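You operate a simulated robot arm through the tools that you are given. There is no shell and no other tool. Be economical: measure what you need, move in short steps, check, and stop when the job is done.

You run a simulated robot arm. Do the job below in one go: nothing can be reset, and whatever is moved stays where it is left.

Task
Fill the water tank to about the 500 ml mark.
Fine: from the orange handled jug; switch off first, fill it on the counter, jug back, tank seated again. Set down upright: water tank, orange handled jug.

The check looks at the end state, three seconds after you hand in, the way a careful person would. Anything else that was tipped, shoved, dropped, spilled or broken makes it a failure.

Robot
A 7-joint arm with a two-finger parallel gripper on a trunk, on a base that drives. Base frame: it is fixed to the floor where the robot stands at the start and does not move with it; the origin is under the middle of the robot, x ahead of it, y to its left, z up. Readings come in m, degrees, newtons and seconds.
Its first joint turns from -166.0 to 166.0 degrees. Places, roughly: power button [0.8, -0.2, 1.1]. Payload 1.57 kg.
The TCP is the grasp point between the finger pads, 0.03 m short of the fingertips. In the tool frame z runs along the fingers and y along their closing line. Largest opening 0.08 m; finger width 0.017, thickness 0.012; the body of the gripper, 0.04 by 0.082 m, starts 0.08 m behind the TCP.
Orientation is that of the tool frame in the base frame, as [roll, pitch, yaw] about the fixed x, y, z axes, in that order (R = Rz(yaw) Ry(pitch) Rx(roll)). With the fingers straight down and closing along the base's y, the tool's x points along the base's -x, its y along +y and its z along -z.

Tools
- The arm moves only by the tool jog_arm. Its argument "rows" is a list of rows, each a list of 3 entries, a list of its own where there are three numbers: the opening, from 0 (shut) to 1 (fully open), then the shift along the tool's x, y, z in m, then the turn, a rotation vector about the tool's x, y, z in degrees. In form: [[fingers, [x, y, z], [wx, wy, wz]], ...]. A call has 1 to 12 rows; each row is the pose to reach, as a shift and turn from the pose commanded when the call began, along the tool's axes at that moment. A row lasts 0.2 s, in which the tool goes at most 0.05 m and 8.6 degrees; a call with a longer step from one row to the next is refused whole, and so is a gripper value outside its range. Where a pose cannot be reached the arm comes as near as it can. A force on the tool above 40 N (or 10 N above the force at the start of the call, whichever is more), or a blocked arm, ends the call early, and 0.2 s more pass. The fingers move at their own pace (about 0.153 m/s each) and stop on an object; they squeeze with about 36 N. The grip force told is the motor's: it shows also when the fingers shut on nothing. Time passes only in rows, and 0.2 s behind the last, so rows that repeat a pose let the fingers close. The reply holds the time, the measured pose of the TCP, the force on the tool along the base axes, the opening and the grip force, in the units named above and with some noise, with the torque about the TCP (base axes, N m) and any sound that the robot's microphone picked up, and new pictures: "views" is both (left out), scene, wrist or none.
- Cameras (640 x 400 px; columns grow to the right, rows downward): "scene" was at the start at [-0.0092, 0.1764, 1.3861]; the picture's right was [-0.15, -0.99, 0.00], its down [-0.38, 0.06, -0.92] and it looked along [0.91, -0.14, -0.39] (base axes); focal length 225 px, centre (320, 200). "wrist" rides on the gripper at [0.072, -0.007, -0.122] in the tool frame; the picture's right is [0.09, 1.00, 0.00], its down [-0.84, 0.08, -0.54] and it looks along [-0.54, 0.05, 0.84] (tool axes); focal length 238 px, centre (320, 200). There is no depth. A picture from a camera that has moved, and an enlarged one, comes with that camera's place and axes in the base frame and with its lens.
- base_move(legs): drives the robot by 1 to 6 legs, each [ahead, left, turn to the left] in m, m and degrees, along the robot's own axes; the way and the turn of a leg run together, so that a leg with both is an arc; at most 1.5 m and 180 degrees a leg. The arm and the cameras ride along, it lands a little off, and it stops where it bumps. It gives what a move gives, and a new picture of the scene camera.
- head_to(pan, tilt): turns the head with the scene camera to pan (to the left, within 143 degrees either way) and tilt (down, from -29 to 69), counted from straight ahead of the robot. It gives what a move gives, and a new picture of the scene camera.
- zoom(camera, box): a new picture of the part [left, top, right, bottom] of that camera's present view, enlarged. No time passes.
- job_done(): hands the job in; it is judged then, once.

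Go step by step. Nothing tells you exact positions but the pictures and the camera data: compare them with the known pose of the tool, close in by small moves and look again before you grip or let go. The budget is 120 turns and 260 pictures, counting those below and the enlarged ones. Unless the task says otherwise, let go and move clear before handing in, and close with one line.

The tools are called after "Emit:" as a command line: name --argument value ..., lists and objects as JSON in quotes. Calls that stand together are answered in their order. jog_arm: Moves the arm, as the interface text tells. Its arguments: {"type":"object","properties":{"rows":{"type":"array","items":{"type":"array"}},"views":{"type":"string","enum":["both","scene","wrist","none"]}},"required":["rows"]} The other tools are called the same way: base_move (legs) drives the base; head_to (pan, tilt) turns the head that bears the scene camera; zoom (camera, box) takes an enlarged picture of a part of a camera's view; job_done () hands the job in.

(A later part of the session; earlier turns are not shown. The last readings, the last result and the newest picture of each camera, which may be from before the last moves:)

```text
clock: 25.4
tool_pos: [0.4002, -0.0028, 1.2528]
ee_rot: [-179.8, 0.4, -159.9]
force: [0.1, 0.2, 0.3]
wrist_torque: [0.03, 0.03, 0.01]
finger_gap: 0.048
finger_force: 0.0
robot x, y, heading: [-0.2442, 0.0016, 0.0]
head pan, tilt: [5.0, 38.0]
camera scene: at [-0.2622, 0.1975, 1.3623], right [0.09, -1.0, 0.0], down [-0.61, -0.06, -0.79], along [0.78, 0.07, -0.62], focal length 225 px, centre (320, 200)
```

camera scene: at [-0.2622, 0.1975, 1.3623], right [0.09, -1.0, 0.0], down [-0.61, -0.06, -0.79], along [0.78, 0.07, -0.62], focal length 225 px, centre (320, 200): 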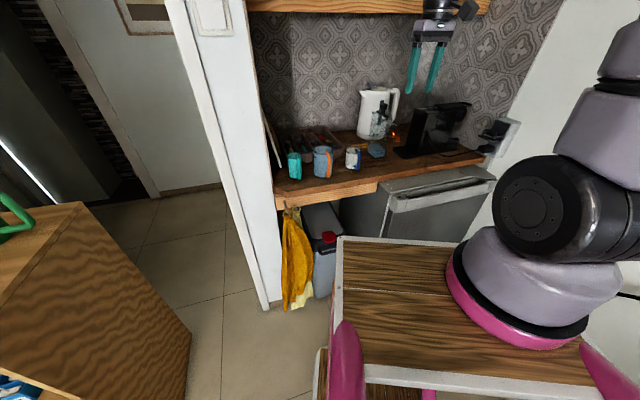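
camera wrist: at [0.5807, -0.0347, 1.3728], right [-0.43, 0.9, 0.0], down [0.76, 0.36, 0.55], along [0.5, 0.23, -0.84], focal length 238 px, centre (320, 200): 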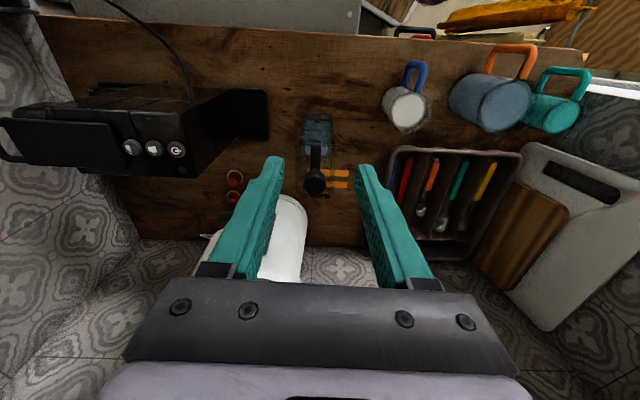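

The jug and arm space look clear now. I'll swing the tool level (fingers pointing into the counter), high up in front of the jug's handle.

Emit:
jog_arm --rows '[[0.8, [0, 0.018, 0.005], [0, -8.2, 0]], [0.8, [0, 0.036, 0.01], [0, -16.4, 0]], [0.8, [0, 0.054, 0.015], [0, -24.6, 0]], [0.8, [0, 0.072, 0.02], [0, -32.8, 0]], [0.8, [0.001, 0.09, 0.03], [0, -41, 0]], [0.8, [0.001, 0.108, 0.04], [0, -49.2, 0]], [0.8, [0.001, 0.126, 0.05], [0, -57.4, 0]], [0.8, [0.002, 0.144, 0.06], [0, -65.6, 0]], [0.8, [0.002, 0.162, 0.07], [0, -73.8, 0]], [0.8, [0.003, 0.18, 0.085], [0, -82, 0]], [0.8, [0.003, 0.196, 0.1], [0, -90, 0]]]' --views "both"

Emit:
zoom --camera "scene" --box '[260, 80, 420, 220]'

```text
clock: 27.8
tool_pos: [0.3676, 0.2341, 1.1385]
ee_rot: [-16.6, 89.5, 3.6]
force: [0.2, -0.9, 0.1]
wrist_torque: [-0.02, 0.04, 0.07]
finger_gap: 0.064
finger_force: 0.0
out of reach, approached as far as the arm can: row 6, 7, 8, 9, 10, 11
robot x, y, heading: [-0.2461, 0.0011, 0.1]
head pan, tilt: [5.0, 38.0]
camera scene: at [-0.2618, 0.1967, 1.3624], right [0.09, -1.0, 0.0], down [-0.61, -0.06, -0.79], along [0.78, 0.07, -0.62], focal length 225 px, centre (320, 200)
camera wrist: at [0.2564, 0.1859, 1.0652], right [-0.34, 0.94, -0.09], down [-0.54, -0.11, 0.83], along [0.77, 0.34, 0.55], focal length 238 px, centre (320, 200)
```

scene: 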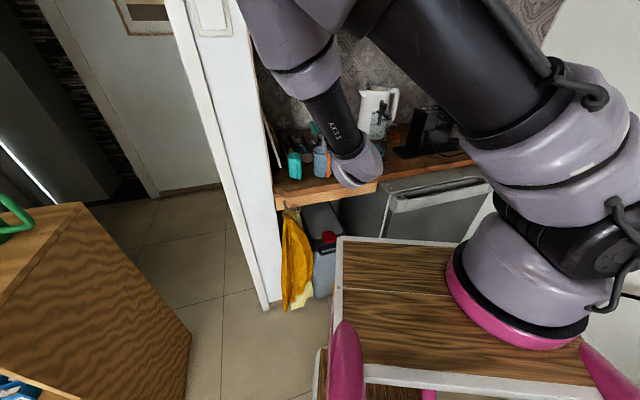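
wrist: 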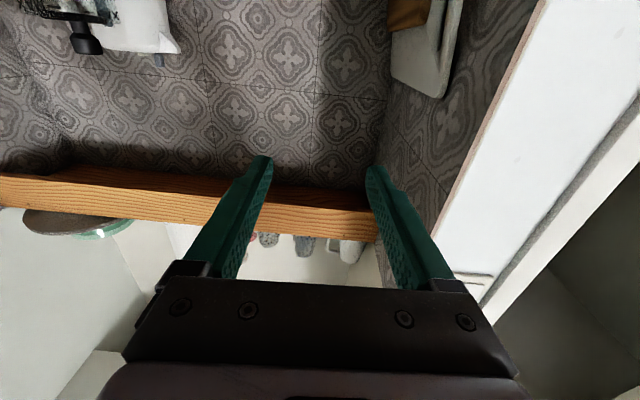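

```text
2.86 times, centred on (340, 150) of scene
camera zoom: at [-0.2618, 0.1967, 1.3624], right [0.09, -1.0, 0.0], down [-0.61, -0.06, -0.79], along [0.78, 0.07, -0.62], focal length 642 px, centre (263, 343)
```

zoom: 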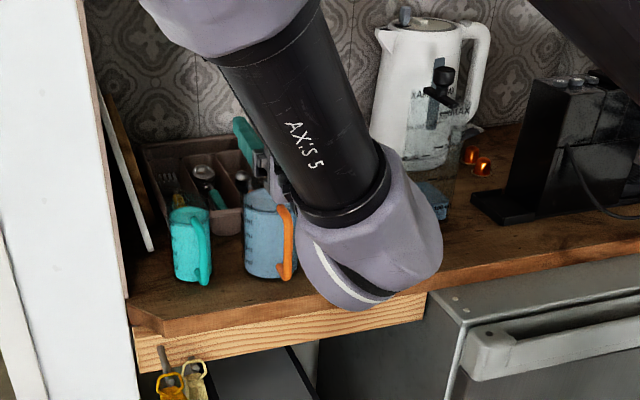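

The tool is level, but the arm is cramped. I'll back the base up another 0.18 m to give it room.

Emit:
base_move --legs '[[-0.18, 0, 0]]'

Emit:
zoom --camera "scene" --box '[260, 80, 420, 220]'

```text
clock: 29.3
tool_pos: [0.1886, 0.2335, 1.1402]
ee_rot: [-26.6, 89.6, -6.6]
force: [-0.1, 0.1, 0.3]
wrist_torque: [0.02, 0.01, 0.0]
finger_gap: 0.0641
finger_force: 0.0
robot x, y, heading: [-0.4264, -0.0, 0.2]
head pan, tilt: [5.0, 38.0]
camera scene: at [-0.4415, 0.1971, 1.3623], right [0.09, -1.0, 0.0], down [-0.61, -0.05, -0.79], along [0.78, 0.07, -0.62], focal length 225 px, centre (320, 200)
```

scene: 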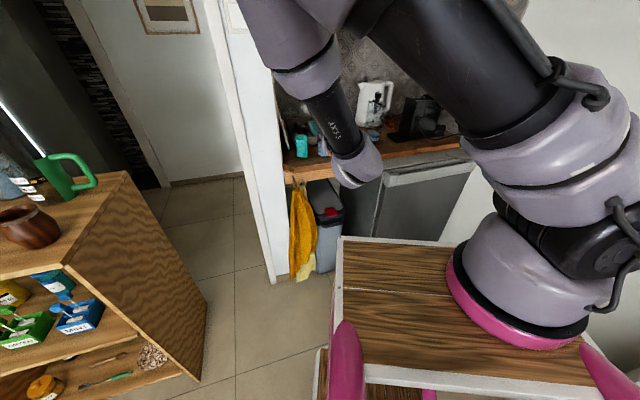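

```text
2.86 times, centred on (340, 150) of scene
camera zoom: at [-0.4415, 0.1971, 1.3623], right [0.09, -1.0, 0.0], down [-0.61, -0.05, -0.79], along [0.78, 0.07, -0.62], focal length 642 px, centre (263, 343)
```

zoom: 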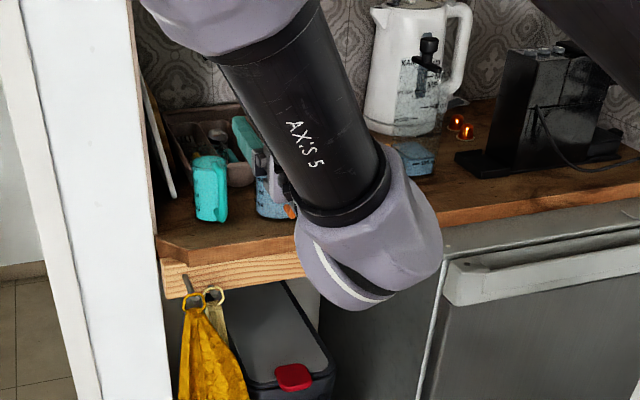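

The arm has room now. I'll move the level tool to line up with the handle from above and behind, then check.

Emit:
jog_arm --rows '[[0.8, [0.02, -0.02, 0.025], [0, 0, 0]], [0.8, [0.04, -0.04, 0.05], [0, 0, 0]], [0.8, [0.06, -0.06, 0.075], [0, 0, 0]], [0.8, [0.08, -0.08, 0.1], [0, 0, 0]], [0.8, [0.1, -0.096, 0.125], [0, 0, 0]], [0.8, [0.1, -0.096, 0.125], [0, 0, 0]]]' --views "both"

Emit:
zoom --camera "scene" --box '[260, 80, 420, 220]'

```text
clock: 30.7
tool_pos: [0.3406, 0.185, 1.04]
ee_rot: [-26.2, 89.6, -6.0]
force: [0.7, 0.1, 0.5]
wrist_torque: [-0.03, 0.0, 0.02]
finger_gap: 0.064
finger_force: 0.1
robot x, y, heading: [-0.4263, -0.0015, -0.1]
head pan, tilt: [5.0, 38.0]
camera scene: at [-0.4415, 0.1971, 1.3623], right [0.09, -1.0, 0.0], down [-0.61, -0.05, -0.79], along [0.78, 0.07, -0.62], focal length 225 px, centre (320, 200)
camera wrist: at [0.2285, 0.137, 0.9662], right [-0.34, 0.94, -0.1], down [-0.54, -0.11, 0.83], along [0.77, 0.34, 0.55], focal length 238 px, centre (320, 200)
```

scene: 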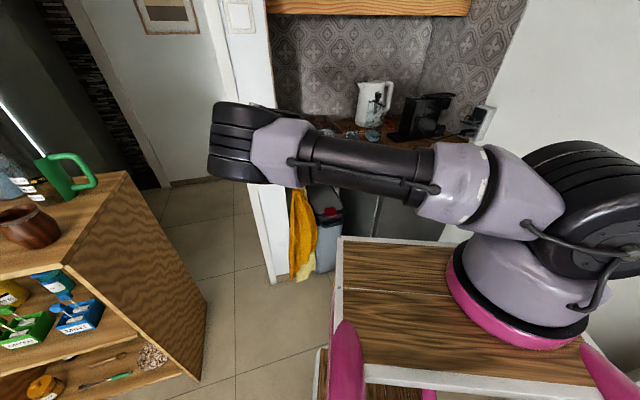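
wrist: 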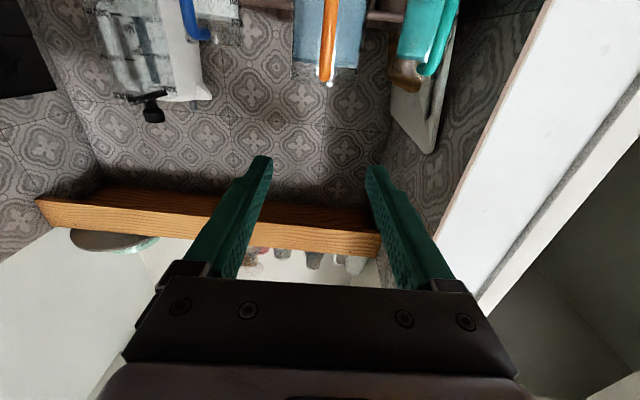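

```text
2.86 times, centred on (340, 150) of scene
camera zoom: at [-0.4415, 0.1971, 1.3623], right [0.09, -1.0, 0.0], down [-0.61, -0.05, -0.79], along [0.78, 0.07, -0.62], focal length 642 px, centre (263, 343)
```

zoom: 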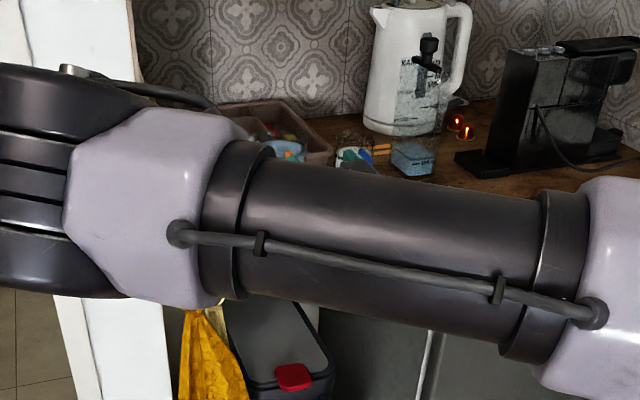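

The wrist camera shows the handle lined up with the fingers (bar at about (0.462, 0.231), top z ≈ 0.997). I'll lower to handle mid height and advance partway.

Emit:
jog_arm --rows '[[0.8, [0.03, 0.001, 0.0], [0, 0, 0]], [0.8, [0.06, 0.001, 0.0], [0, 0, 0]], [0.8, [0.08, 0.001, 0.0], [0, 0, 0]], [0.8, [0.08, 0.001, 0.03], [0, 0, 0]], [0.8, [0.08, 0.001, 0.06], [0, 0, 0]], [0.8, [0.08, 0.001, 0.08], [0, 0, 0]]]' --views "both"

Emit:
zoom --camera "wrist" --box '[220, 0, 420, 200]'

```text
clock: 32.1
tool_pos: [0.4159, 0.2133, 0.9618]
ee_rot: [-26.5, 89.7, -6.2]
force: [-0.1, 0.2, -0.5]
wrist_torque: [0.01, -0.01, 0.04]
finger_gap: 0.0639
finger_force: 0.1
robot x, y, heading: [-0.4275, -0.0027, 0.3]
head pan, tilt: [5.0, 38.0]
camera scene: at [-0.4416, 0.1972, 1.3623], right [0.09, -1.0, 0.0], down [-0.61, -0.05, -0.79], along [0.78, 0.07, -0.62], focal length 225 px, centre (320, 200)
camera wrist: at [0.3039, 0.1646, 0.8876], right [-0.34, 0.94, -0.1], down [-0.54, -0.11, 0.83], along [0.77, 0.34, 0.55], focal length 238 px, centre (320, 200)
```

scene: 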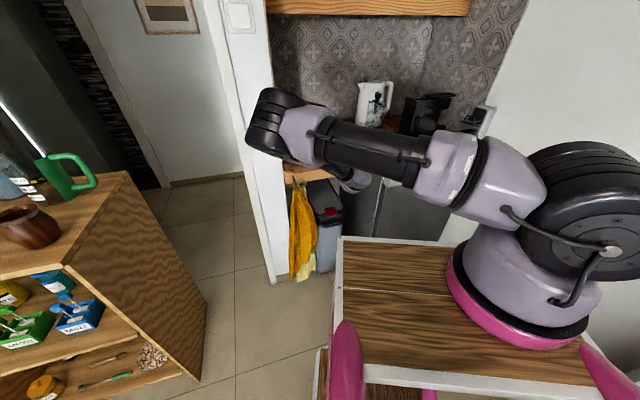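
wrist: 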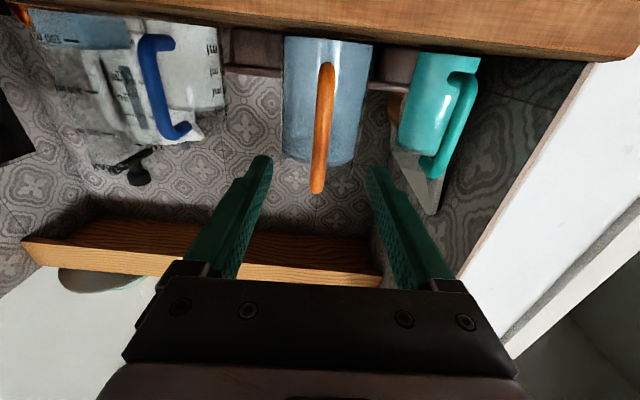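

```text
2.00 times, centred on (320, 100) of wrist
camera zoom: at [0.3039, 0.1646, 0.8876], right [-0.34, 0.94, -0.1], down [-0.54, -0.11, 0.83], along [0.77, 0.34, 0.55], focal length 477 px, centre (320, 400)
```

zoom: 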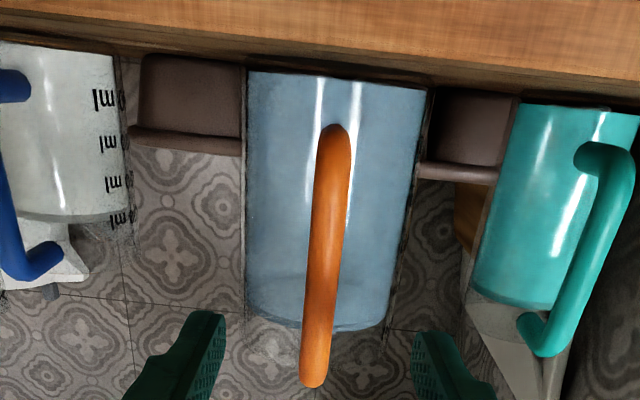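

The handle is centred between the fingers, about 0.05 m ahead. I'll advance 0.037 m and close.

Emit:
jog_arm --rows '[[0.8, [0.002, -0.001, 0.02], [0, 0, 0]], [0.8, [0.002, -0.001, 0.032], [0, 0, 0]], [0.8, [0.002, -0.001, 0.037], [0, 0, 0]]]' --views "wrist"

Emit:
zoom --camera "wrist" --box '[220, 50, 420, 250]'

```text
clock: 32.9
tool_pos: [0.4502, 0.2245, 0.9594]
ee_rot: [-26.1, 89.6, -6.0]
force: [0.4, 0.0, 0.5]
wrist_torque: [-0.02, -0.02, 0.0]
finger_gap: 0.0642
finger_force: 0.0
robot x, y, heading: [-0.4214, -0.003, 0.3]
head pan, tilt: [5.0, 38.0]
camera wrist: at [0.3382, 0.1772, 0.8851], right [-0.34, 0.94, -0.1], down [-0.54, -0.11, 0.83], along [0.77, 0.34, 0.54], focal length 238 px, centre (320, 200)
```

wrist: 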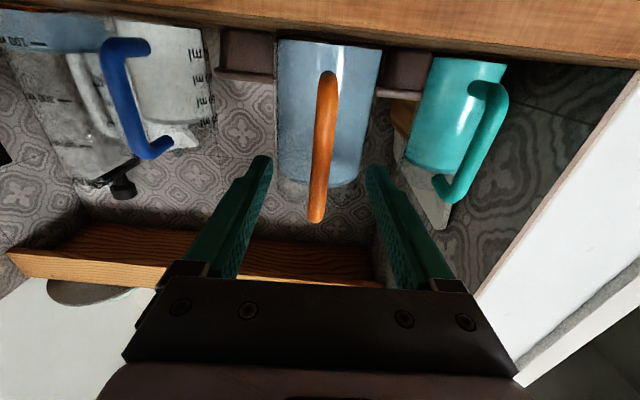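

```text
2.00 times, centred on (320, 150) of wrist
camera zoom: at [0.3382, 0.1772, 0.8851], right [-0.34, 0.94, -0.1], down [-0.54, -0.11, 0.83], along [0.77, 0.34, 0.54], focal length 477 px, centre (320, 300)
```

zoom: 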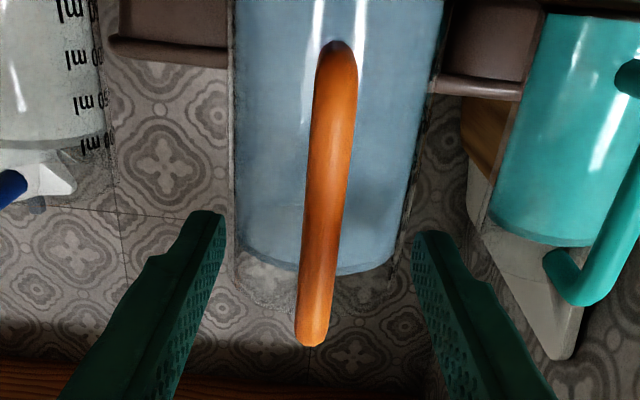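

The fingers flank the bar without touching the jug. Closing now.

Emit:
jog_arm --rows '[[0.4, [0, 0, 0], [0, 0, 0]], [0, [0, 0, 0], [0, 0, 0]], [0, [0, 0, 0], [0, 0, 0]]]' --views "wrist"

Emit:
zoom --camera "wrist" --box '[220, 50, 420, 250]'

```text
clock: 33.7
tool_pos: [0.4506, 0.2263, 0.9588]
ee_rot: [-26.4, 89.6, -6.5]
force: [0.3, 0.2, -0.6]
wrist_torque: [0.05, 0.0, 0.02]
finger_gap: 0.0112
finger_force: 29.1
robot x, y, heading: [-0.4271, -0.001, 0.1]
head pan, tilt: [5.0, 38.0]
camera wrist: at [0.3381, 0.1771, 0.8851], right [-0.34, 0.94, -0.1], down [-0.54, -0.11, 0.83], along [0.77, 0.34, 0.54], focal length 238 px, centre (320, 200)
```

wrist: 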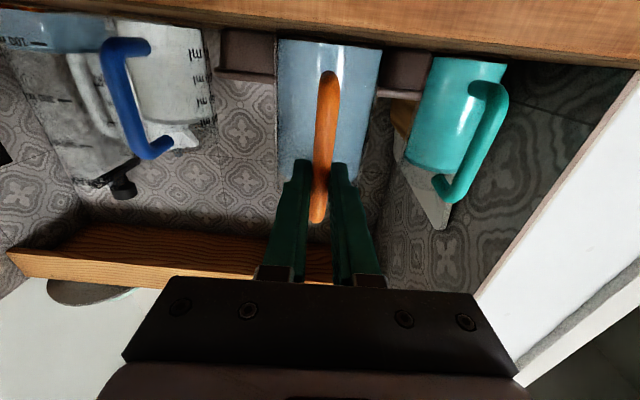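

```text
2.00 times, centred on (320, 150) of wrist
camera zoom: at [0.3381, 0.1771, 0.8851], right [-0.34, 0.94, -0.1], down [-0.54, -0.11, 0.83], along [0.77, 0.34, 0.54], focal length 477 px, centre (320, 300)
```

zoom: 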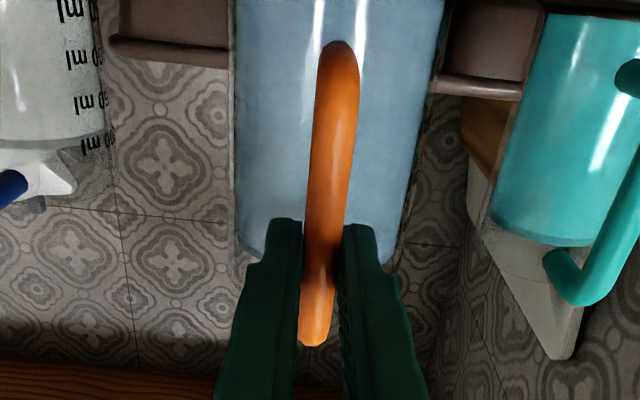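

The handle is gripped (11 mm). I'll test-lift by 15 mm and see whether the jug tips.

Emit:
jog_arm --rows '[[0, [0, 0, 0], [0, 0, 0]], [0, [-0.005, 0, 0], [0, 0, 0]], [0, [-0.01, 0, 0], [0, 0, 0]], [0, [-0.015, 0, 0], [0, 0, 0]], [0, [-0.015, 0, 0], [0, 0, 0]]]' --views "wrist"

Emit:
zoom --camera "wrist" --box '[220, 50, 420, 250]'

```text
clock: 34.9
tool_pos: [0.4494, 0.226, 0.9752]
ee_rot: [-22.5, 89.6, -2.4]
force: [-0.5, -1.8, -0.3]
wrist_torque: [0.07, -0.07, -0.07]
finger_gap: 0.0116
finger_force: 28.7
robot x, y, heading: [-0.4284, -0.0036, 0.4]
head pan, tilt: [5.0, 38.0]
camera wrist: at [0.3387, 0.178, 0.9013], right [-0.34, 0.94, -0.09], down [-0.54, -0.11, 0.83], along [0.77, 0.33, 0.55], focal length 238 px, centre (320, 200)
```

wrist: 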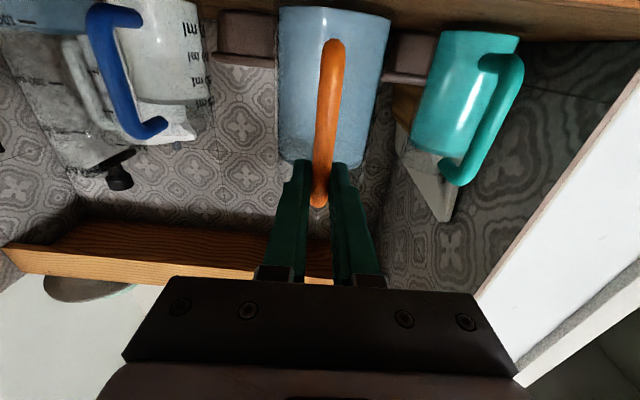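

```text
2.00 times, centred on (320, 150) of wrist
camera zoom: at [0.3387, 0.178, 0.9013], right [-0.34, 0.94, -0.09], down [-0.54, -0.11, 0.83], along [0.77, 0.33, 0.55], focal length 477 px, centre (320, 300)
```

zoom: 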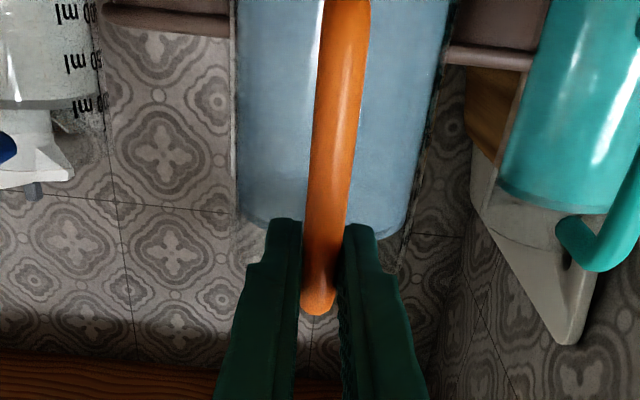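

The fingers slid up the handle rather than lifting the jug (no load on the tool). I'll go back down to mid-handle and pull again in small steps while reading the force.

Emit:
jog_arm --rows '[[0, [0.005, 0, 0], [0, 0, 0]], [0, [0.012, 0, 0], [0, 0, 0]]]' --views "none"

Emit:
jog_arm --rows '[[0, [-0.003, 0, 0], [0, 0, 0]]]' --views "wrist"

Emit:
jog_arm --rows '[[0, [-0.003, 0, 0], [0, 0, 0]]]' --views "none"

Emit:
zoom --camera "wrist" --box '[260, 70, 380, 190]'

```text
clock: 35.5
tool_pos: [0.4511, 0.2269, 0.9666]
ee_rot: [-14.1, 89.3, 6.0]
force: [-6.8, -3.0, 29.8]
wrist_torque: [0.2, -0.42, -0.01]
finger_gap: 0.0121
finger_force: 29.5
robot x, y, heading: [-0.4264, -0.0036, 0.3]
head pan, tilt: [5.0, 38.0]
```

```text
clock: 35.9
tool_pos: [0.4502, 0.2264, 0.9651]
ee_rot: [-26.8, 89.6, -6.8]
force: [2.2, 0.0, 17.4]
wrist_torque: [0.33, -0.7, -0.05]
finger_gap: 0.0116
finger_force: 28.7
robot x, y, heading: [-0.4252, -0.0023, 0.3]
head pan, tilt: [5.0, 38.0]
camera wrist: at [0.3378, 0.1784, 0.8914], right [-0.34, 0.94, -0.1], down [-0.54, -0.11, 0.83], along [0.77, 0.34, 0.55], focal length 238 px, centre (320, 200)
```

wrist: 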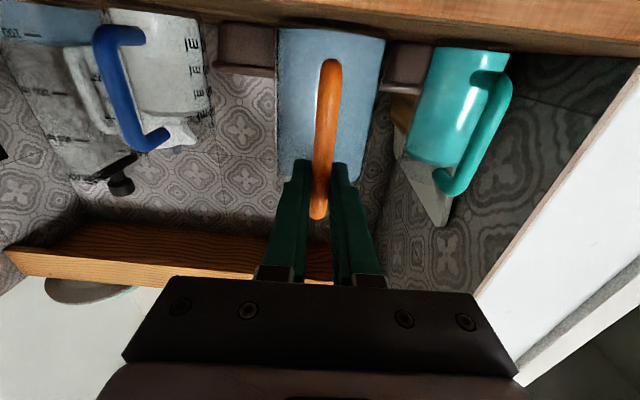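

```text
clock: 36.3
tool_pos: [0.4498, 0.2261, 0.9659]
ee_rot: [-70.4, 89.8, -50.3]
force: [0.8, 0.3, 0.2]
wrist_torque: [-0.01, 0.21, 0.04]
finger_gap: 0.0114
finger_force: 29.3
robot x, y, heading: [-0.4276, -0.0009, 0.1]
head pan, tilt: [5.0, 38.0]
```

```text
3.33 times, centred on (320, 130) of wrist
camera zoom: at [0.3366, 0.1781, 0.8923], right [-0.34, 0.93, -0.1], down [-0.54, -0.11, 0.84], along [0.77, 0.34, 0.54], focal length 794 px, centre (320, 433)
```

zoom: 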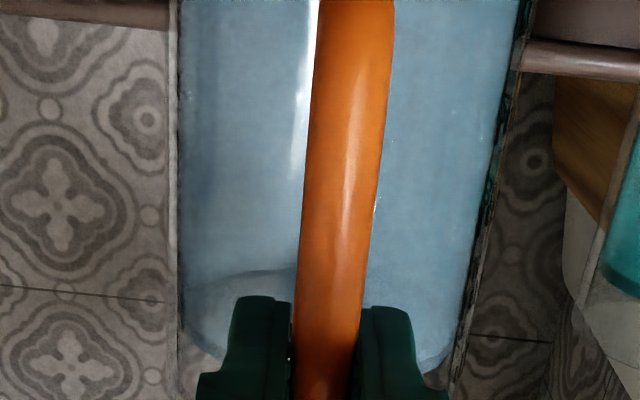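

Pushing down meets friction, so the grip does bite; the first lift result is odd. I'll lift again slowly and compare the picture closely.

Emit:
jog_arm --rows '[[0, [-0.003, 0, 0], [0, 0, 0]], [0, [-0.006, 0, 0], [0, 0, 0]]]' --views "none"

Emit:
zoom --camera "wrist" --box '[260, 70, 380, 190]'

Emit:
jog_arm --rows '[[0, [-0.003, 0, 0], [0, 0, 0]], [0, [-0.006, 0, 0], [0, 0, 0]]]' --views "none"

Emit:
zoom --camera "wrist" --box '[260, 70, 380, 190]'

```text
clock: 36.9
tool_pos: [0.4493, 0.2272, 0.9742]
ee_rot: [-33.5, 89.7, -13.5]
force: [0.9, -0.5, -6.6]
wrist_torque: [-0.21, 0.46, 0.0]
finger_gap: 0.0116
finger_force: 29.1
robot x, y, heading: [-0.4269, 0.0012, -0.1]
head pan, tilt: [5.0, 38.0]
```

```text
3.33 times, centred on (320, 130) of wrist
camera zoom: at [0.3375, 0.1785, 0.8999], right [-0.34, 0.94, -0.1], down [-0.54, -0.11, 0.83], along [0.77, 0.34, 0.54], focal length 794 px, centre (320, 433)
```

zoom: 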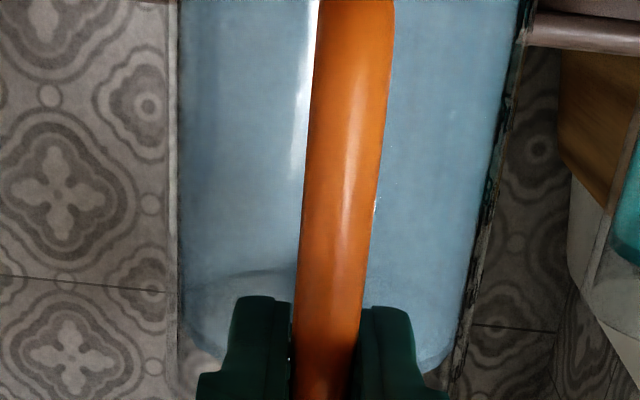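

```text
clock: 37.5
tool_pos: [0.4499, 0.2277, 0.9784]
ee_rot: [-31.3, 89.6, -11.1]
force: [0.4, -0.8, -5.8]
wrist_torque: [-0.19, 0.44, 0.04]
finger_gap: 0.0116
finger_force: 28.9
robot x, y, heading: [-0.4246, 0.0003, -0.1]
head pan, tilt: [5.0, 38.0]
```

```text
3.33 times, centred on (320, 130) of wrist
camera zoom: at [0.3381, 0.1788, 0.9062], right [-0.34, 0.94, -0.1], down [-0.54, -0.11, 0.83], along [0.77, 0.34, 0.54], focal length 794 px, centre (320, 433)
```

zoom: 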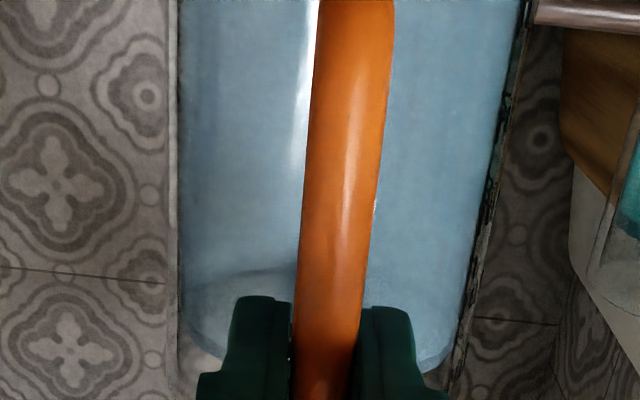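

The jug is now lifted upright (about 6 N load) and steady in the grip; on the counter the TCP was at z ≈ 0.966. I'll raise it gently and carry it toward a spot in front of the tank.

Emit:
jog_arm --rows '[[0, [-0.012, 0, 0], [0, 0, 0]], [0, [-0.034, 0, 0], [0, 0, 0]], [0, [-0.058, 0, 0], [0, 0, 0]], [0, [-0.082, 0, -0.005], [0, 0, 0]], [0, [-0.106, 0, -0.01], [0, 0, 0]], [0, [-0.13, 0, -0.015], [0, 0, 0]], [0, [-0.152, 0, -0.02], [0, 0, 0]], [0, [-0.17, 0, -0.021], [0, 0, 0]], [0, [-0.172, 0, -0.021], [0, 0, 0]]]' --views "both"

```text
clock: 39.5
tool_pos: [0.4287, 0.2182, 1.1512]
ee_rot: [-32.1, 89.6, -12.0]
force: [0.7, 0.2, -6.4]
wrist_torque: [-0.18, 0.48, -0.01]
finger_gap: 0.0113
finger_force: 29.1
robot x, y, heading: [-0.423, -0.0017, 0.2]
head pan, tilt: [5.0, 38.0]
camera scene: at [-0.4411, 0.1972, 1.3623], right [0.09, -1.0, 0.0], down [-0.61, -0.05, -0.79], along [0.78, 0.07, -0.62], focal length 225 px, centre (320, 200)
camera wrist: at [0.3172, 0.1701, 1.078], right [-0.34, 0.94, -0.1], down [-0.54, -0.11, 0.83], along [0.77, 0.34, 0.54], focal length 238 px, centre (320, 200)
```

scene: 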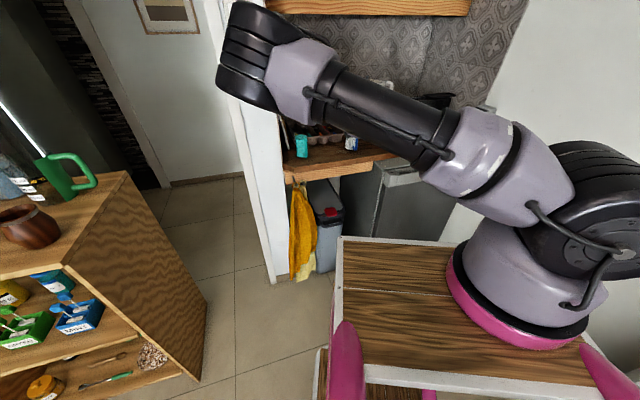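
wrist: 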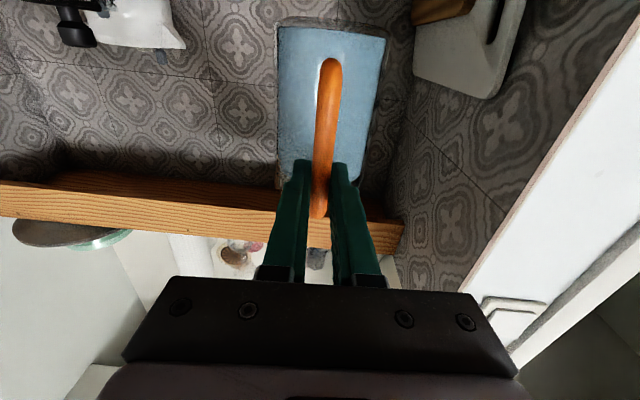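

The jug is held upright and high. Moving sideways (toward the machine) to line up with the tank.

Emit:
jog_arm --rows '[[0, [0, -0.015, 0], [0, 0, 0]], [0, [0, -0.04, 0], [0, 0, 0]], [0, [0, -0.066, 0], [0, 0, 0]], [0, [0, -0.092, 0], [0, 0, 0]], [0, [0, -0.118, 0], [0, 0, 0]], [0, [0, -0.144, 0], [0, 0, 0]], [0, [0, -0.17, 0], [0, 0, 0]], [0, [0, -0.196, 0], [0, 0, 0]], [0, [0, -0.222, 0], [0, 0, 0]], [0, [0, -0.248, 0], [0, 0, 0]], [0, [0, -0.27, 0], [0, 0, 0]], [0, [0, -0.285, 0], [0, 0, 0]]]' --views "both"

```text
clock: 42.1
tool_pos: [0.527, -0.0487, 1.1513]
ee_rot: [-30.8, 89.6, -10.5]
force: [-0.4, 0.5, -5.5]
wrist_torque: [-0.17, 0.44, -0.03]
finger_gap: 0.0111
finger_force: 29.1
robot x, y, heading: [-0.4264, 0.0011, 0.2]
head pan, tilt: [5.0, 38.0]
camera scene: at [-0.4413, 0.1973, 1.3623], right [0.09, -1.0, 0.0], down [-0.61, -0.06, -0.79], along [0.78, 0.07, -0.62], focal length 225 px, centre (320, 200)
camera wrist: at [0.4157, -0.0962, 1.0783], right [-0.34, 0.94, -0.1], down [-0.54, -0.11, 0.83], along [0.77, 0.34, 0.54], focal length 238 px, centre (320, 200)
```

scene: 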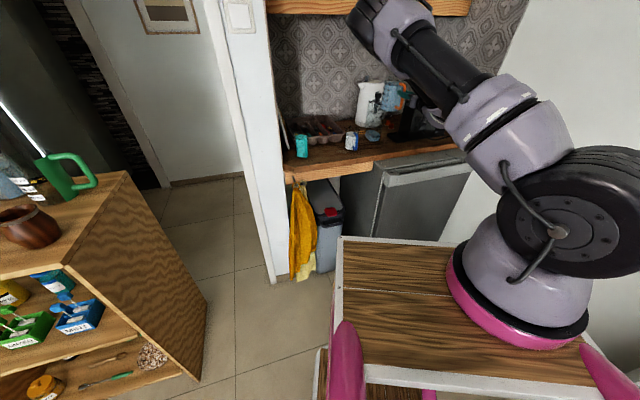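
wrist: 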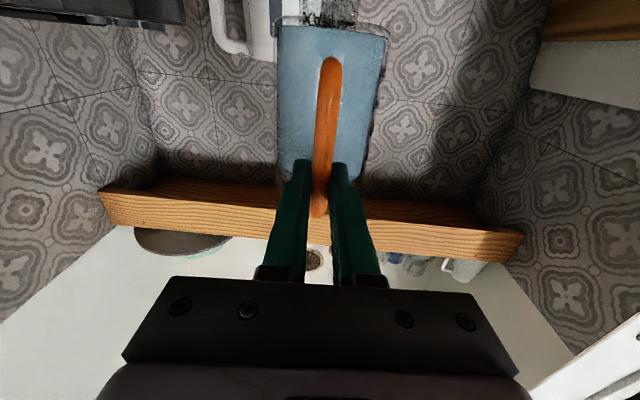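

Both jug and tank are visible to the scene camera now. I'll zoom in on them.

Emit:
zoom --camera "scene" --box '[340, 65, 440, 165]'

```text
4.00 times, centred on (390, 115) of scene
camera zoom: at [-0.4413, 0.1973, 1.3623], right [0.09, -1.0, 0.0], down [-0.61, -0.06, -0.79], along [0.78, 0.07, -0.62], focal length 899 px, centre (40, 540)
```

zoom: 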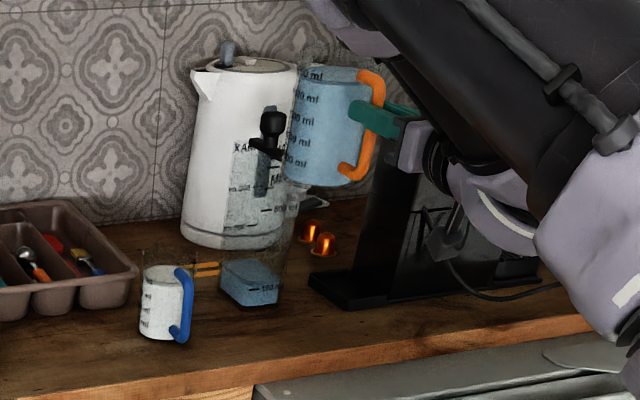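

Zooming tighter on the jug rim and the tank top to fix their heights.

Emit:
zoom --camera "scene" --box '[370, 70, 420, 120]'

Emit:
zoom --camera "scene" --box '[380, 85, 430, 145]'

```text
8.00 times, centred on (395, 95) of scene
camera zoom: at [-0.4413, 0.1973, 1.3623], right [0.09, -1.0, 0.0], down [-0.61, -0.06, -0.79], along [0.78, 0.07, -0.62], focal length 1799 px, centre (-280, 1040)
```

zoom: 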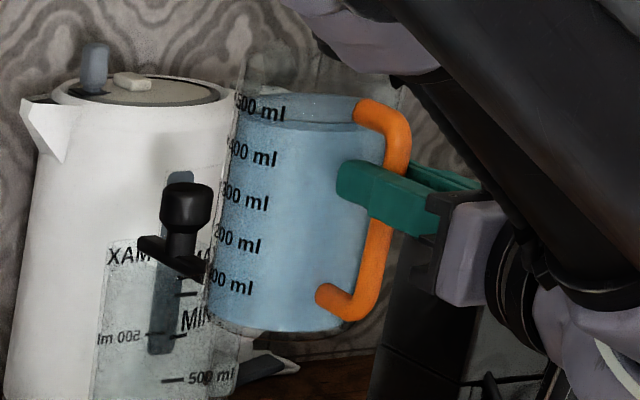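

```text
6.67 times, centred on (405, 115) of scene
camera zoom: at [-0.4413, 0.1973, 1.3623], right [0.09, -1.0, 0.0], down [-0.61, -0.06, -0.79], along [0.78, 0.07, -0.62], focal length 1499 px, centre (-247, 767)
```

zoom: 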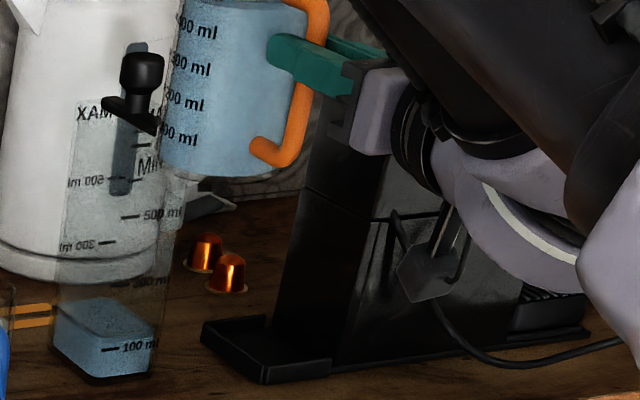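

The jug holds about 490 ml and the tank about 110–120 ml, so I need to pour about 380–390 ml. I'll bring the jug's lip to just over the tank's near rim at a 20° tilt, which should still be short of pouring.

Emit:
jog_arm --rows '[[0, [0.005, 0.0015, 0.006], [0, 2.5, 0]], [0, [0.012, 0.0015, 0.012], [0, 5, 0]], [0, [0.018, 0.0015, 0.018], [0, 7.5, 0]], [0, [0.024, 0.0015, 0.024], [0, 10, 0]], [0, [0.03, 0.0015, 0.029], [0, 12.5, 0]], [0, [0.036, 0.0015, 0.034], [0, 15, 0]], [0, [0.042, 0.0015, 0.038], [0, 17.5, 0]], [0, [0.048, 0.0015, 0.042], [0, 20, 0]], [0, [0.048, 0.0015, 0.042], [0, 20, 0]]]' --views "scene"

Emit:
zoom --camera "scene" --box '[375, 75, 435, 150]'

```text
clock: 44.1
tool_pos: [0.5674, -0.0323, 1.1032]
ee_rot: [-179.5, 70.3, -159.5]
force: [-0.9, -0.2, -5.0]
wrist_torque: [-0.16, 0.38, 0.01]
finger_gap: 0.0114
finger_force: 28.7
robot x, y, heading: [-0.4242, -0.0016, -0.0]
head pan, tilt: [5.0, 38.0]
camera scene: at [-0.4412, 0.1971, 1.3623], right [0.09, -1.0, 0.0], down [-0.61, -0.05, -0.79], along [0.78, 0.07, -0.62], focal length 225 px, centre (320, 200)
```

scene: 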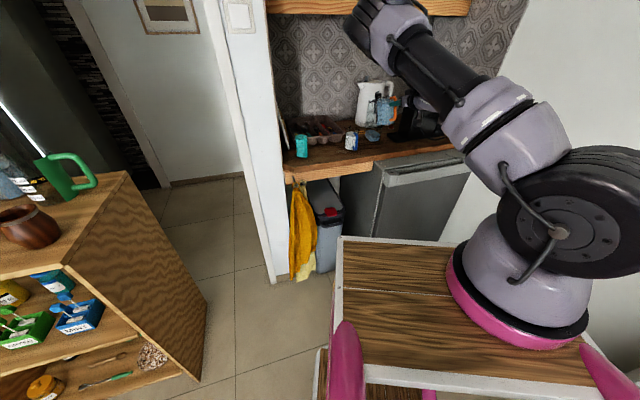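

```text
5.33 times, centred on (405, 112) of scene
camera zoom: at [-0.4412, 0.1971, 1.3623], right [0.09, -1.0, 0.0], down [-0.61, -0.05, -0.79], along [0.78, 0.07, -0.62], focal length 1199 px, centre (-133, 667)
```

zoom: 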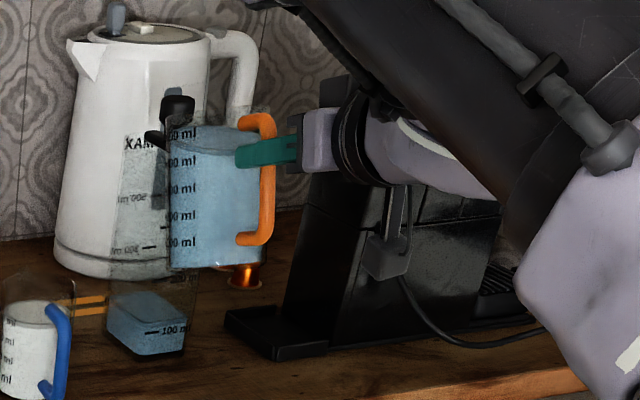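

The lip should be right over the near part of the tank opening. I'll tilt 1° per row about the lip, up to 28° for now, and check where the stream goes.

Emit:
jog_arm --rows '[[0, [-0.0022, 0, -0.0006], [0, 1, 0]], [0, [-0.0044, 0, -0.0011], [0, 2, 0]], [0, [-0.0066, 0, -0.0016], [0, 3, 0]], [0, [-0.0088, 0, -0.0021], [0, 4, 0]], [0, [-0.011, 0, -0.0025], [0, 5, 0]], [0, [-0.0133, 0, -0.0029], [0, 6, 0]], [0, [-0.0155, 0, -0.0032], [0, 7, 0]], [0, [-0.0177, 0, -0.0035], [0, 8, 0]]]' --views "none"

Emit:
zoom --camera "scene" --box '[375, 75, 435, 150]'

```text
clock: 45.9
tool_pos: [0.5689, -0.0321, 1.1231]
ee_rot: [-179.6, 62.3, -159.6]
force: [0.4, 0.9, -5.2]
wrist_torque: [-0.13, 0.32, 0.01]
finger_gap: 0.0114
finger_force: 29.1
robot x, y, heading: [-0.4269, 0.0032, 0.2]
head pan, tilt: [5.0, 38.0]
```

```text
5.33 times, centred on (405, 112) of scene
camera zoom: at [-0.4411, 0.1971, 1.3623], right [0.09, -1.0, 0.0], down [-0.61, -0.05, -0.79], along [0.78, 0.07, -0.62], focal length 1199 px, centre (-133, 667)
```

zoom: 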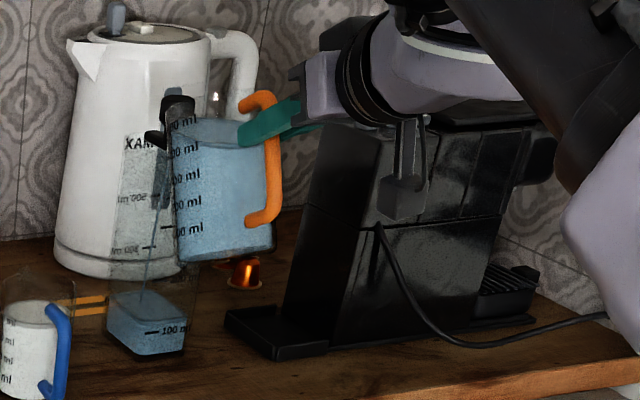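

A thin stream is running cleanly into the tank. I'll continue tilting slowly.

Emit:
jog_arm --rows '[[0, [-0.0022, 0, -0.0006], [0, 1, 0]], [0, [-0.0044, 0, -0.0011], [0, 2, 0]], [0, [-0.0066, 0, -0.0016], [0, 3, 0]], [0, [-0.0088, 0, -0.0021], [0, 4, 0]], [0, [-0.011, 0, -0.0025], [0, 5, 0]], [0, [-0.0133, 0, -0.0029], [0, 6, 0]], [0, [-0.0155, 0, -0.0032], [0, 7, 0]], [0, [-0.0177, 0, -0.0035], [0, 8, 0]]]' --views "none"

Emit:
zoom --camera "scene" --box '[375, 75, 435, 150]'

```text
clock: 47.7
tool_pos: [0.5742, -0.0307, 1.1401]
ee_rot: [-179.7, 54.3, -159.6]
force: [0.6, 1.1, -5.1]
wrist_torque: [-0.1, 0.28, 0.01]
finger_gap: 0.0111
finger_force: 29.0
robot x, y, heading: [-0.4265, -0.0032, 0.0]
head pan, tilt: [5.0, 38.0]
```

```text
5.33 times, centred on (405, 112) of scene
camera zoom: at [-0.4411, 0.1971, 1.3623], right [0.09, -1.0, 0.0], down [-0.61, -0.05, -0.79], along [0.78, 0.07, -0.62], focal length 1199 px, centre (-133, 667)
```

zoom: 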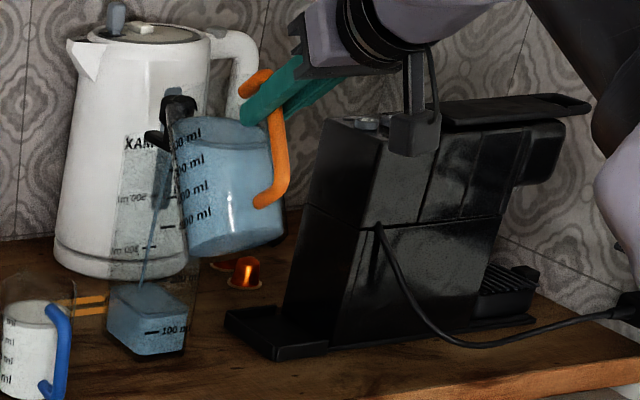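

The stream is steady and inside the tank. Continuing to about 48°.

Emit:
jog_arm --rows '[[0, [-0.0022, 0, -0.0006], [0, 1, 0]], [0, [-0.0044, 0, -0.0011], [0, 2, 0]], [0, [-0.0066, 0, -0.0016], [0, 3, 0]], [0, [-0.0088, 0, -0.0021], [0, 4, 0]], [0, [-0.011, 0, -0.0025], [0, 5, 0]], [0, [-0.0133, 0, -0.0029], [0, 6, 0]], [0, [-0.0155, 0, -0.0032], [0, 7, 0]], [0, [-0.0177, 0, -0.0035], [0, 8, 0]], [0, [-0.02, 0, -0.0038], [0, 9, 0]], [0, [-0.0222, 0, -0.004], [0, 10, 0]], [0, [-0.0244, 0, -0.0042], [0, 11, 0]], [0, [-0.0267, 0, -0.0044], [0, 12, 0]]]' --views "none"

Emit:
zoom --camera "scene" --box '[375, 75, 435, 150]'

```text
clock: 50.3
tool_pos: [0.584, -0.0256, 1.1644]
ee_rot: [-179.8, 42.2, -159.8]
force: [0.4, -0.7, -5.8]
wrist_torque: [-0.06, 0.17, -0.02]
finger_gap: 0.0113
finger_force: 28.9
robot x, y, heading: [-0.4286, 0.0013, -0.1]
head pan, tilt: [5.0, 38.0]
```

```text
5.33 times, centred on (405, 112) of scene
camera zoom: at [-0.4412, 0.1971, 1.3623], right [0.09, -1.0, 0.0], down [-0.61, -0.05, -0.79], along [0.78, 0.07, -0.62], focal length 1199 px, centre (-133, 667)
```

zoom: 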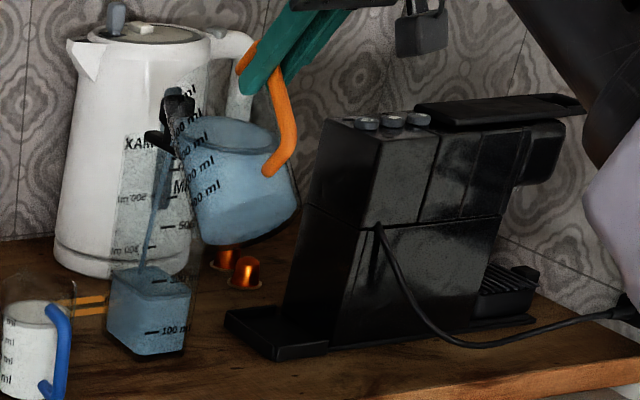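

The tank is at about 240 ml. Continuing to about 58°.

Emit:
jog_arm --rows '[[0, [-0.0022, 0, -0.0006], [0, 1, 0]], [0, [-0.0044, 0, -0.0011], [0, 2, 0]], [0, [-0.0066, 0, -0.0016], [0, 3, 0]], [0, [-0.0088, 0, -0.0021], [0, 4, 0]], [0, [-0.011, 0, -0.0025], [0, 5, 0]], [0, [-0.0133, 0, -0.0029], [0, 6, 0]], [0, [-0.0155, 0, -0.0032], [0, 7, 0]], [0, [-0.0177, 0, -0.0035], [0, 8, 0]], [0, [-0.02, 0, -0.0038], [0, 9, 0]], [0, [-0.0222, 0, -0.004], [0, 10, 0]]]' --views "none"

Emit:
zoom --camera "scene" --box '[375, 75, 435, 150]'

```text
clock: 52.5
tool_pos: [0.5975, -0.0198, 1.1822]
ee_rot: [-179.7, 32.2, -159.8]
force: [0.5, -0.1, -4.0]
wrist_torque: [-0.06, 0.08, 0.01]
finger_gap: 0.0114
finger_force: 28.9
robot x, y, heading: [-0.4261, 0.0015, -0.0]
head pan, tilt: [5.0, 38.0]
```

```text
5.33 times, centred on (405, 112) of scene
camera zoom: at [-0.4413, 0.1971, 1.3623], right [0.09, -1.0, 0.0], down [-0.61, -0.05, -0.79], along [0.78, 0.07, -0.62], focal length 1199 px, centre (-133, 667)
```

zoom: 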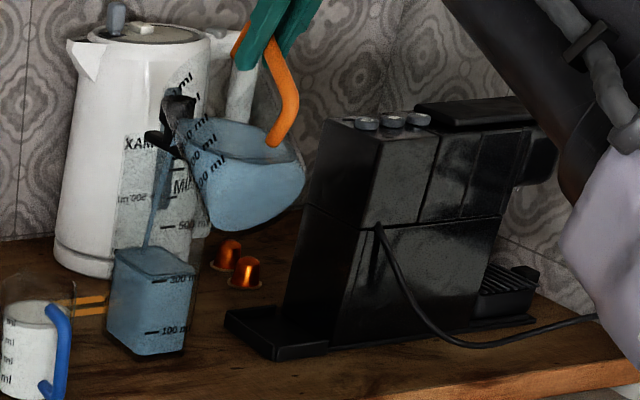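

About 320 ml now. Tilting further to 66°.

Emit:
jog_arm --rows '[[0, [-0.0022, 0, -0.0006], [0, 1, 0]], [0, [-0.0044, 0, -0.0011], [0, 2, 0]], [0, [-0.0066, 0, -0.0016], [0, 3, 0]], [0, [-0.0088, 0, -0.0021], [0, 4, 0]], [0, [-0.011, 0, -0.0025], [0, 5, 0]], [0, [-0.0133, 0, -0.0029], [0, 6, 0]], [0, [-0.0155, 0, -0.0032], [0, 7, 0]], [0, [-0.0177, 0, -0.0035], [0, 8, 0]]]' --views "none"

Emit:
zoom --camera "scene" --box '[375, 75, 435, 150]'

```text
clock: 54.3
tool_pos: [0.6104, -0.0159, 1.1942]
ee_rot: [-179.8, 24.4, -159.9]
force: [0.4, 0.9, -2.5]
wrist_torque: [-0.02, 0.05, 0.0]
finger_gap: 0.0115
finger_force: 29.2
robot x, y, heading: [-0.4298, 0.0011, 0.5]
head pan, tilt: [5.0, 38.0]
```

```text
5.33 times, centred on (405, 112) of scene
camera zoom: at [-0.4413, 0.1971, 1.3623], right [0.09, -1.0, 0.0], down [-0.61, -0.05, -0.79], along [0.78, 0.07, -0.62], focal length 1199 px, centre (-133, 667)
```

zoom: 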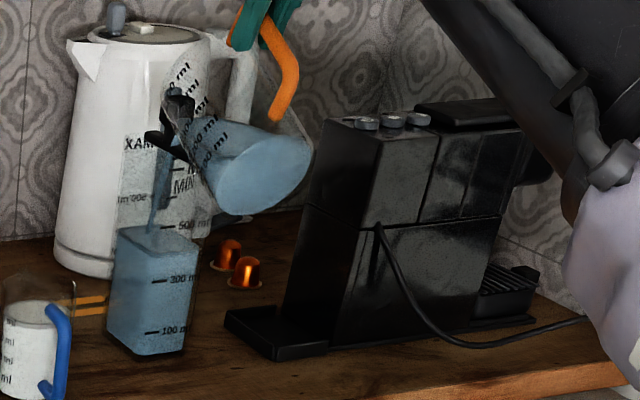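

About 400 ml. A smaller step of 4° and look.

Emit:
jog_arm --rows '[[0, [-0.0022, 0, -0.0006], [0, 1, 0]], [0, [-0.0044, 0, -0.0011], [0, 2, 0]], [0, [-0.0066, 0, -0.0016], [0, 3, 0]], [0, [-0.0088, 0, -0.0021], [0, 4, 0]]]' --views "none"

Emit:
zoom --camera "scene" --box '[380, 95, 430, 145]'

```text
clock: 55.3
tool_pos: [0.6165, -0.0127, 1.201]
ee_rot: [-179.8, 20.4, -160.0]
force: [-0.3, 0.2, -2.4]
wrist_torque: [0.0, 0.03, 0.0]
finger_gap: 0.0111
finger_force: 28.5
robot x, y, heading: [-0.4278, 0.0005, 0.2]
head pan, tilt: [5.0, 38.0]
```

```text
8.00 times, centred on (405, 120) of scene
camera zoom: at [-0.4413, 0.1971, 1.3623], right [0.09, -1.0, 0.0], down [-0.61, -0.05, -0.79], along [0.78, 0.07, -0.62], focal length 1799 px, centre (-360, 840)
```

zoom: 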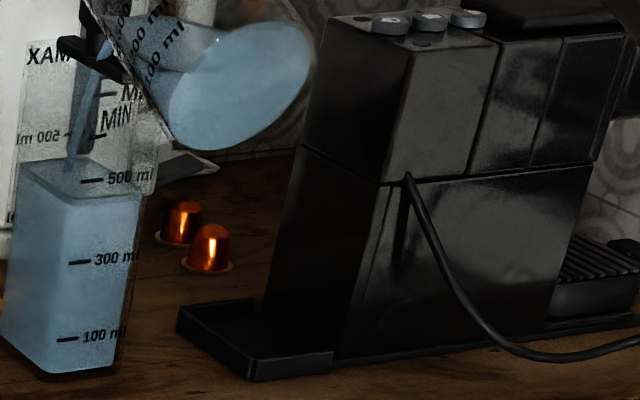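

About 450 ml. One more 2° step.

Emit:
jog_arm --rows '[[0, [-0.0022, 0, -0.0006], [0, 1, 0]], [0, [-0.0044, 0, -0.0011], [0, 2, 0]]]' --views "none"

Emit:
zoom --camera "scene" --box '[380, 95, 430, 145]'

```text
clock: 55.9
tool_pos: [0.6182, -0.0121, 1.2013]
ee_rot: [-179.8, 19.3, -159.8]
force: [0.1, -0.5, -2.3]
wrist_torque: [-0.04, 0.01, -0.02]
finger_gap: 0.0114
finger_force: 29.4
robot x, y, heading: [-0.4229, 0.0013, -0.0]
head pan, tilt: [5.0, 38.0]
```

```text
8.00 times, centred on (405, 120) of scene
camera zoom: at [-0.4413, 0.1971, 1.3623], right [0.09, -1.0, 0.0], down [-0.61, -0.05, -0.79], along [0.78, 0.07, -0.62], focal length 1799 px, centre (-360, 840)
```

zoom: 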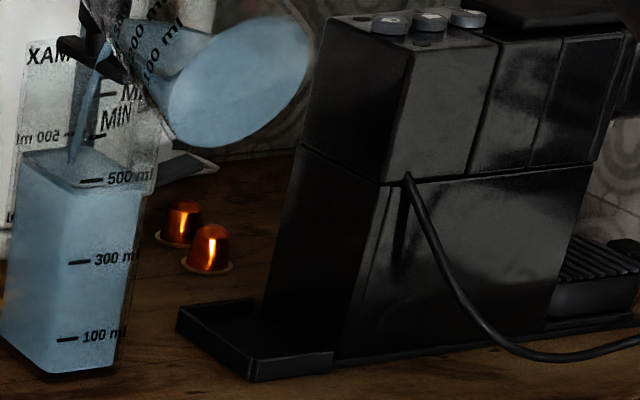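

About 480 ml and still running a bit, so I'll untilt now back to about 23°.

Emit:
jog_arm --rows '[[0, [0.0171, 0, 0.0059], [0, -8, 0]], [0, [0.0331, 0, 0.0142], [0, -16, 0]], [0, [0.0479, 0, 0.0246], [0, -24, 0]], [0, [0.0611, 0, 0.037], [0, -32, 0]], [0, [0.0724, 0, 0.0511], [0, -40, 0]], [0, [0.0816, 0, 0.0666], [0, -48, 0]], [0, [0.0816, 0, 0.0666], [0, -48, 0]]]' --views "none"

Emit:
zoom --camera "scene" --box '[380, 85, 440, 145]'

```text
clock: 57.5
tool_pos: [0.5673, -0.0332, 1.1137]
ee_rot: [-179.5, 66.4, -159.5]
force: [-0.1, 1.2, -2.1]
wrist_torque: [-0.08, 0.2, -0.02]
finger_gap: 0.0115
finger_force: 28.8
robot x, y, heading: [-0.4268, 0.0002, 0.3]
head pan, tilt: [5.0, 38.0]
```

```text
6.67 times, centred on (410, 115) of scene
camera zoom: at [-0.4414, 0.1971, 1.3623], right [0.09, -1.0, 0.0], down [-0.61, -0.05, -0.79], along [0.78, 0.07, -0.62], focal length 1499 px, centre (-280, 767)
```

zoom: 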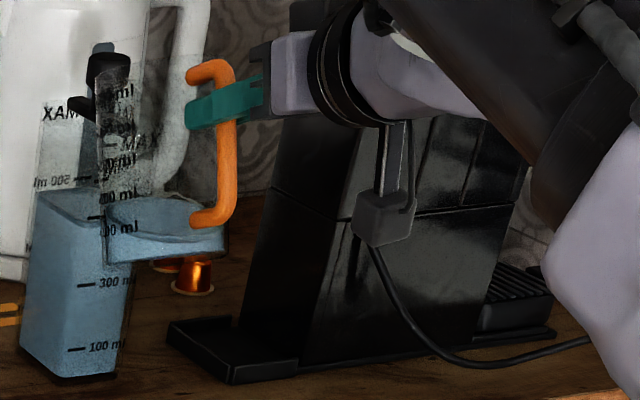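

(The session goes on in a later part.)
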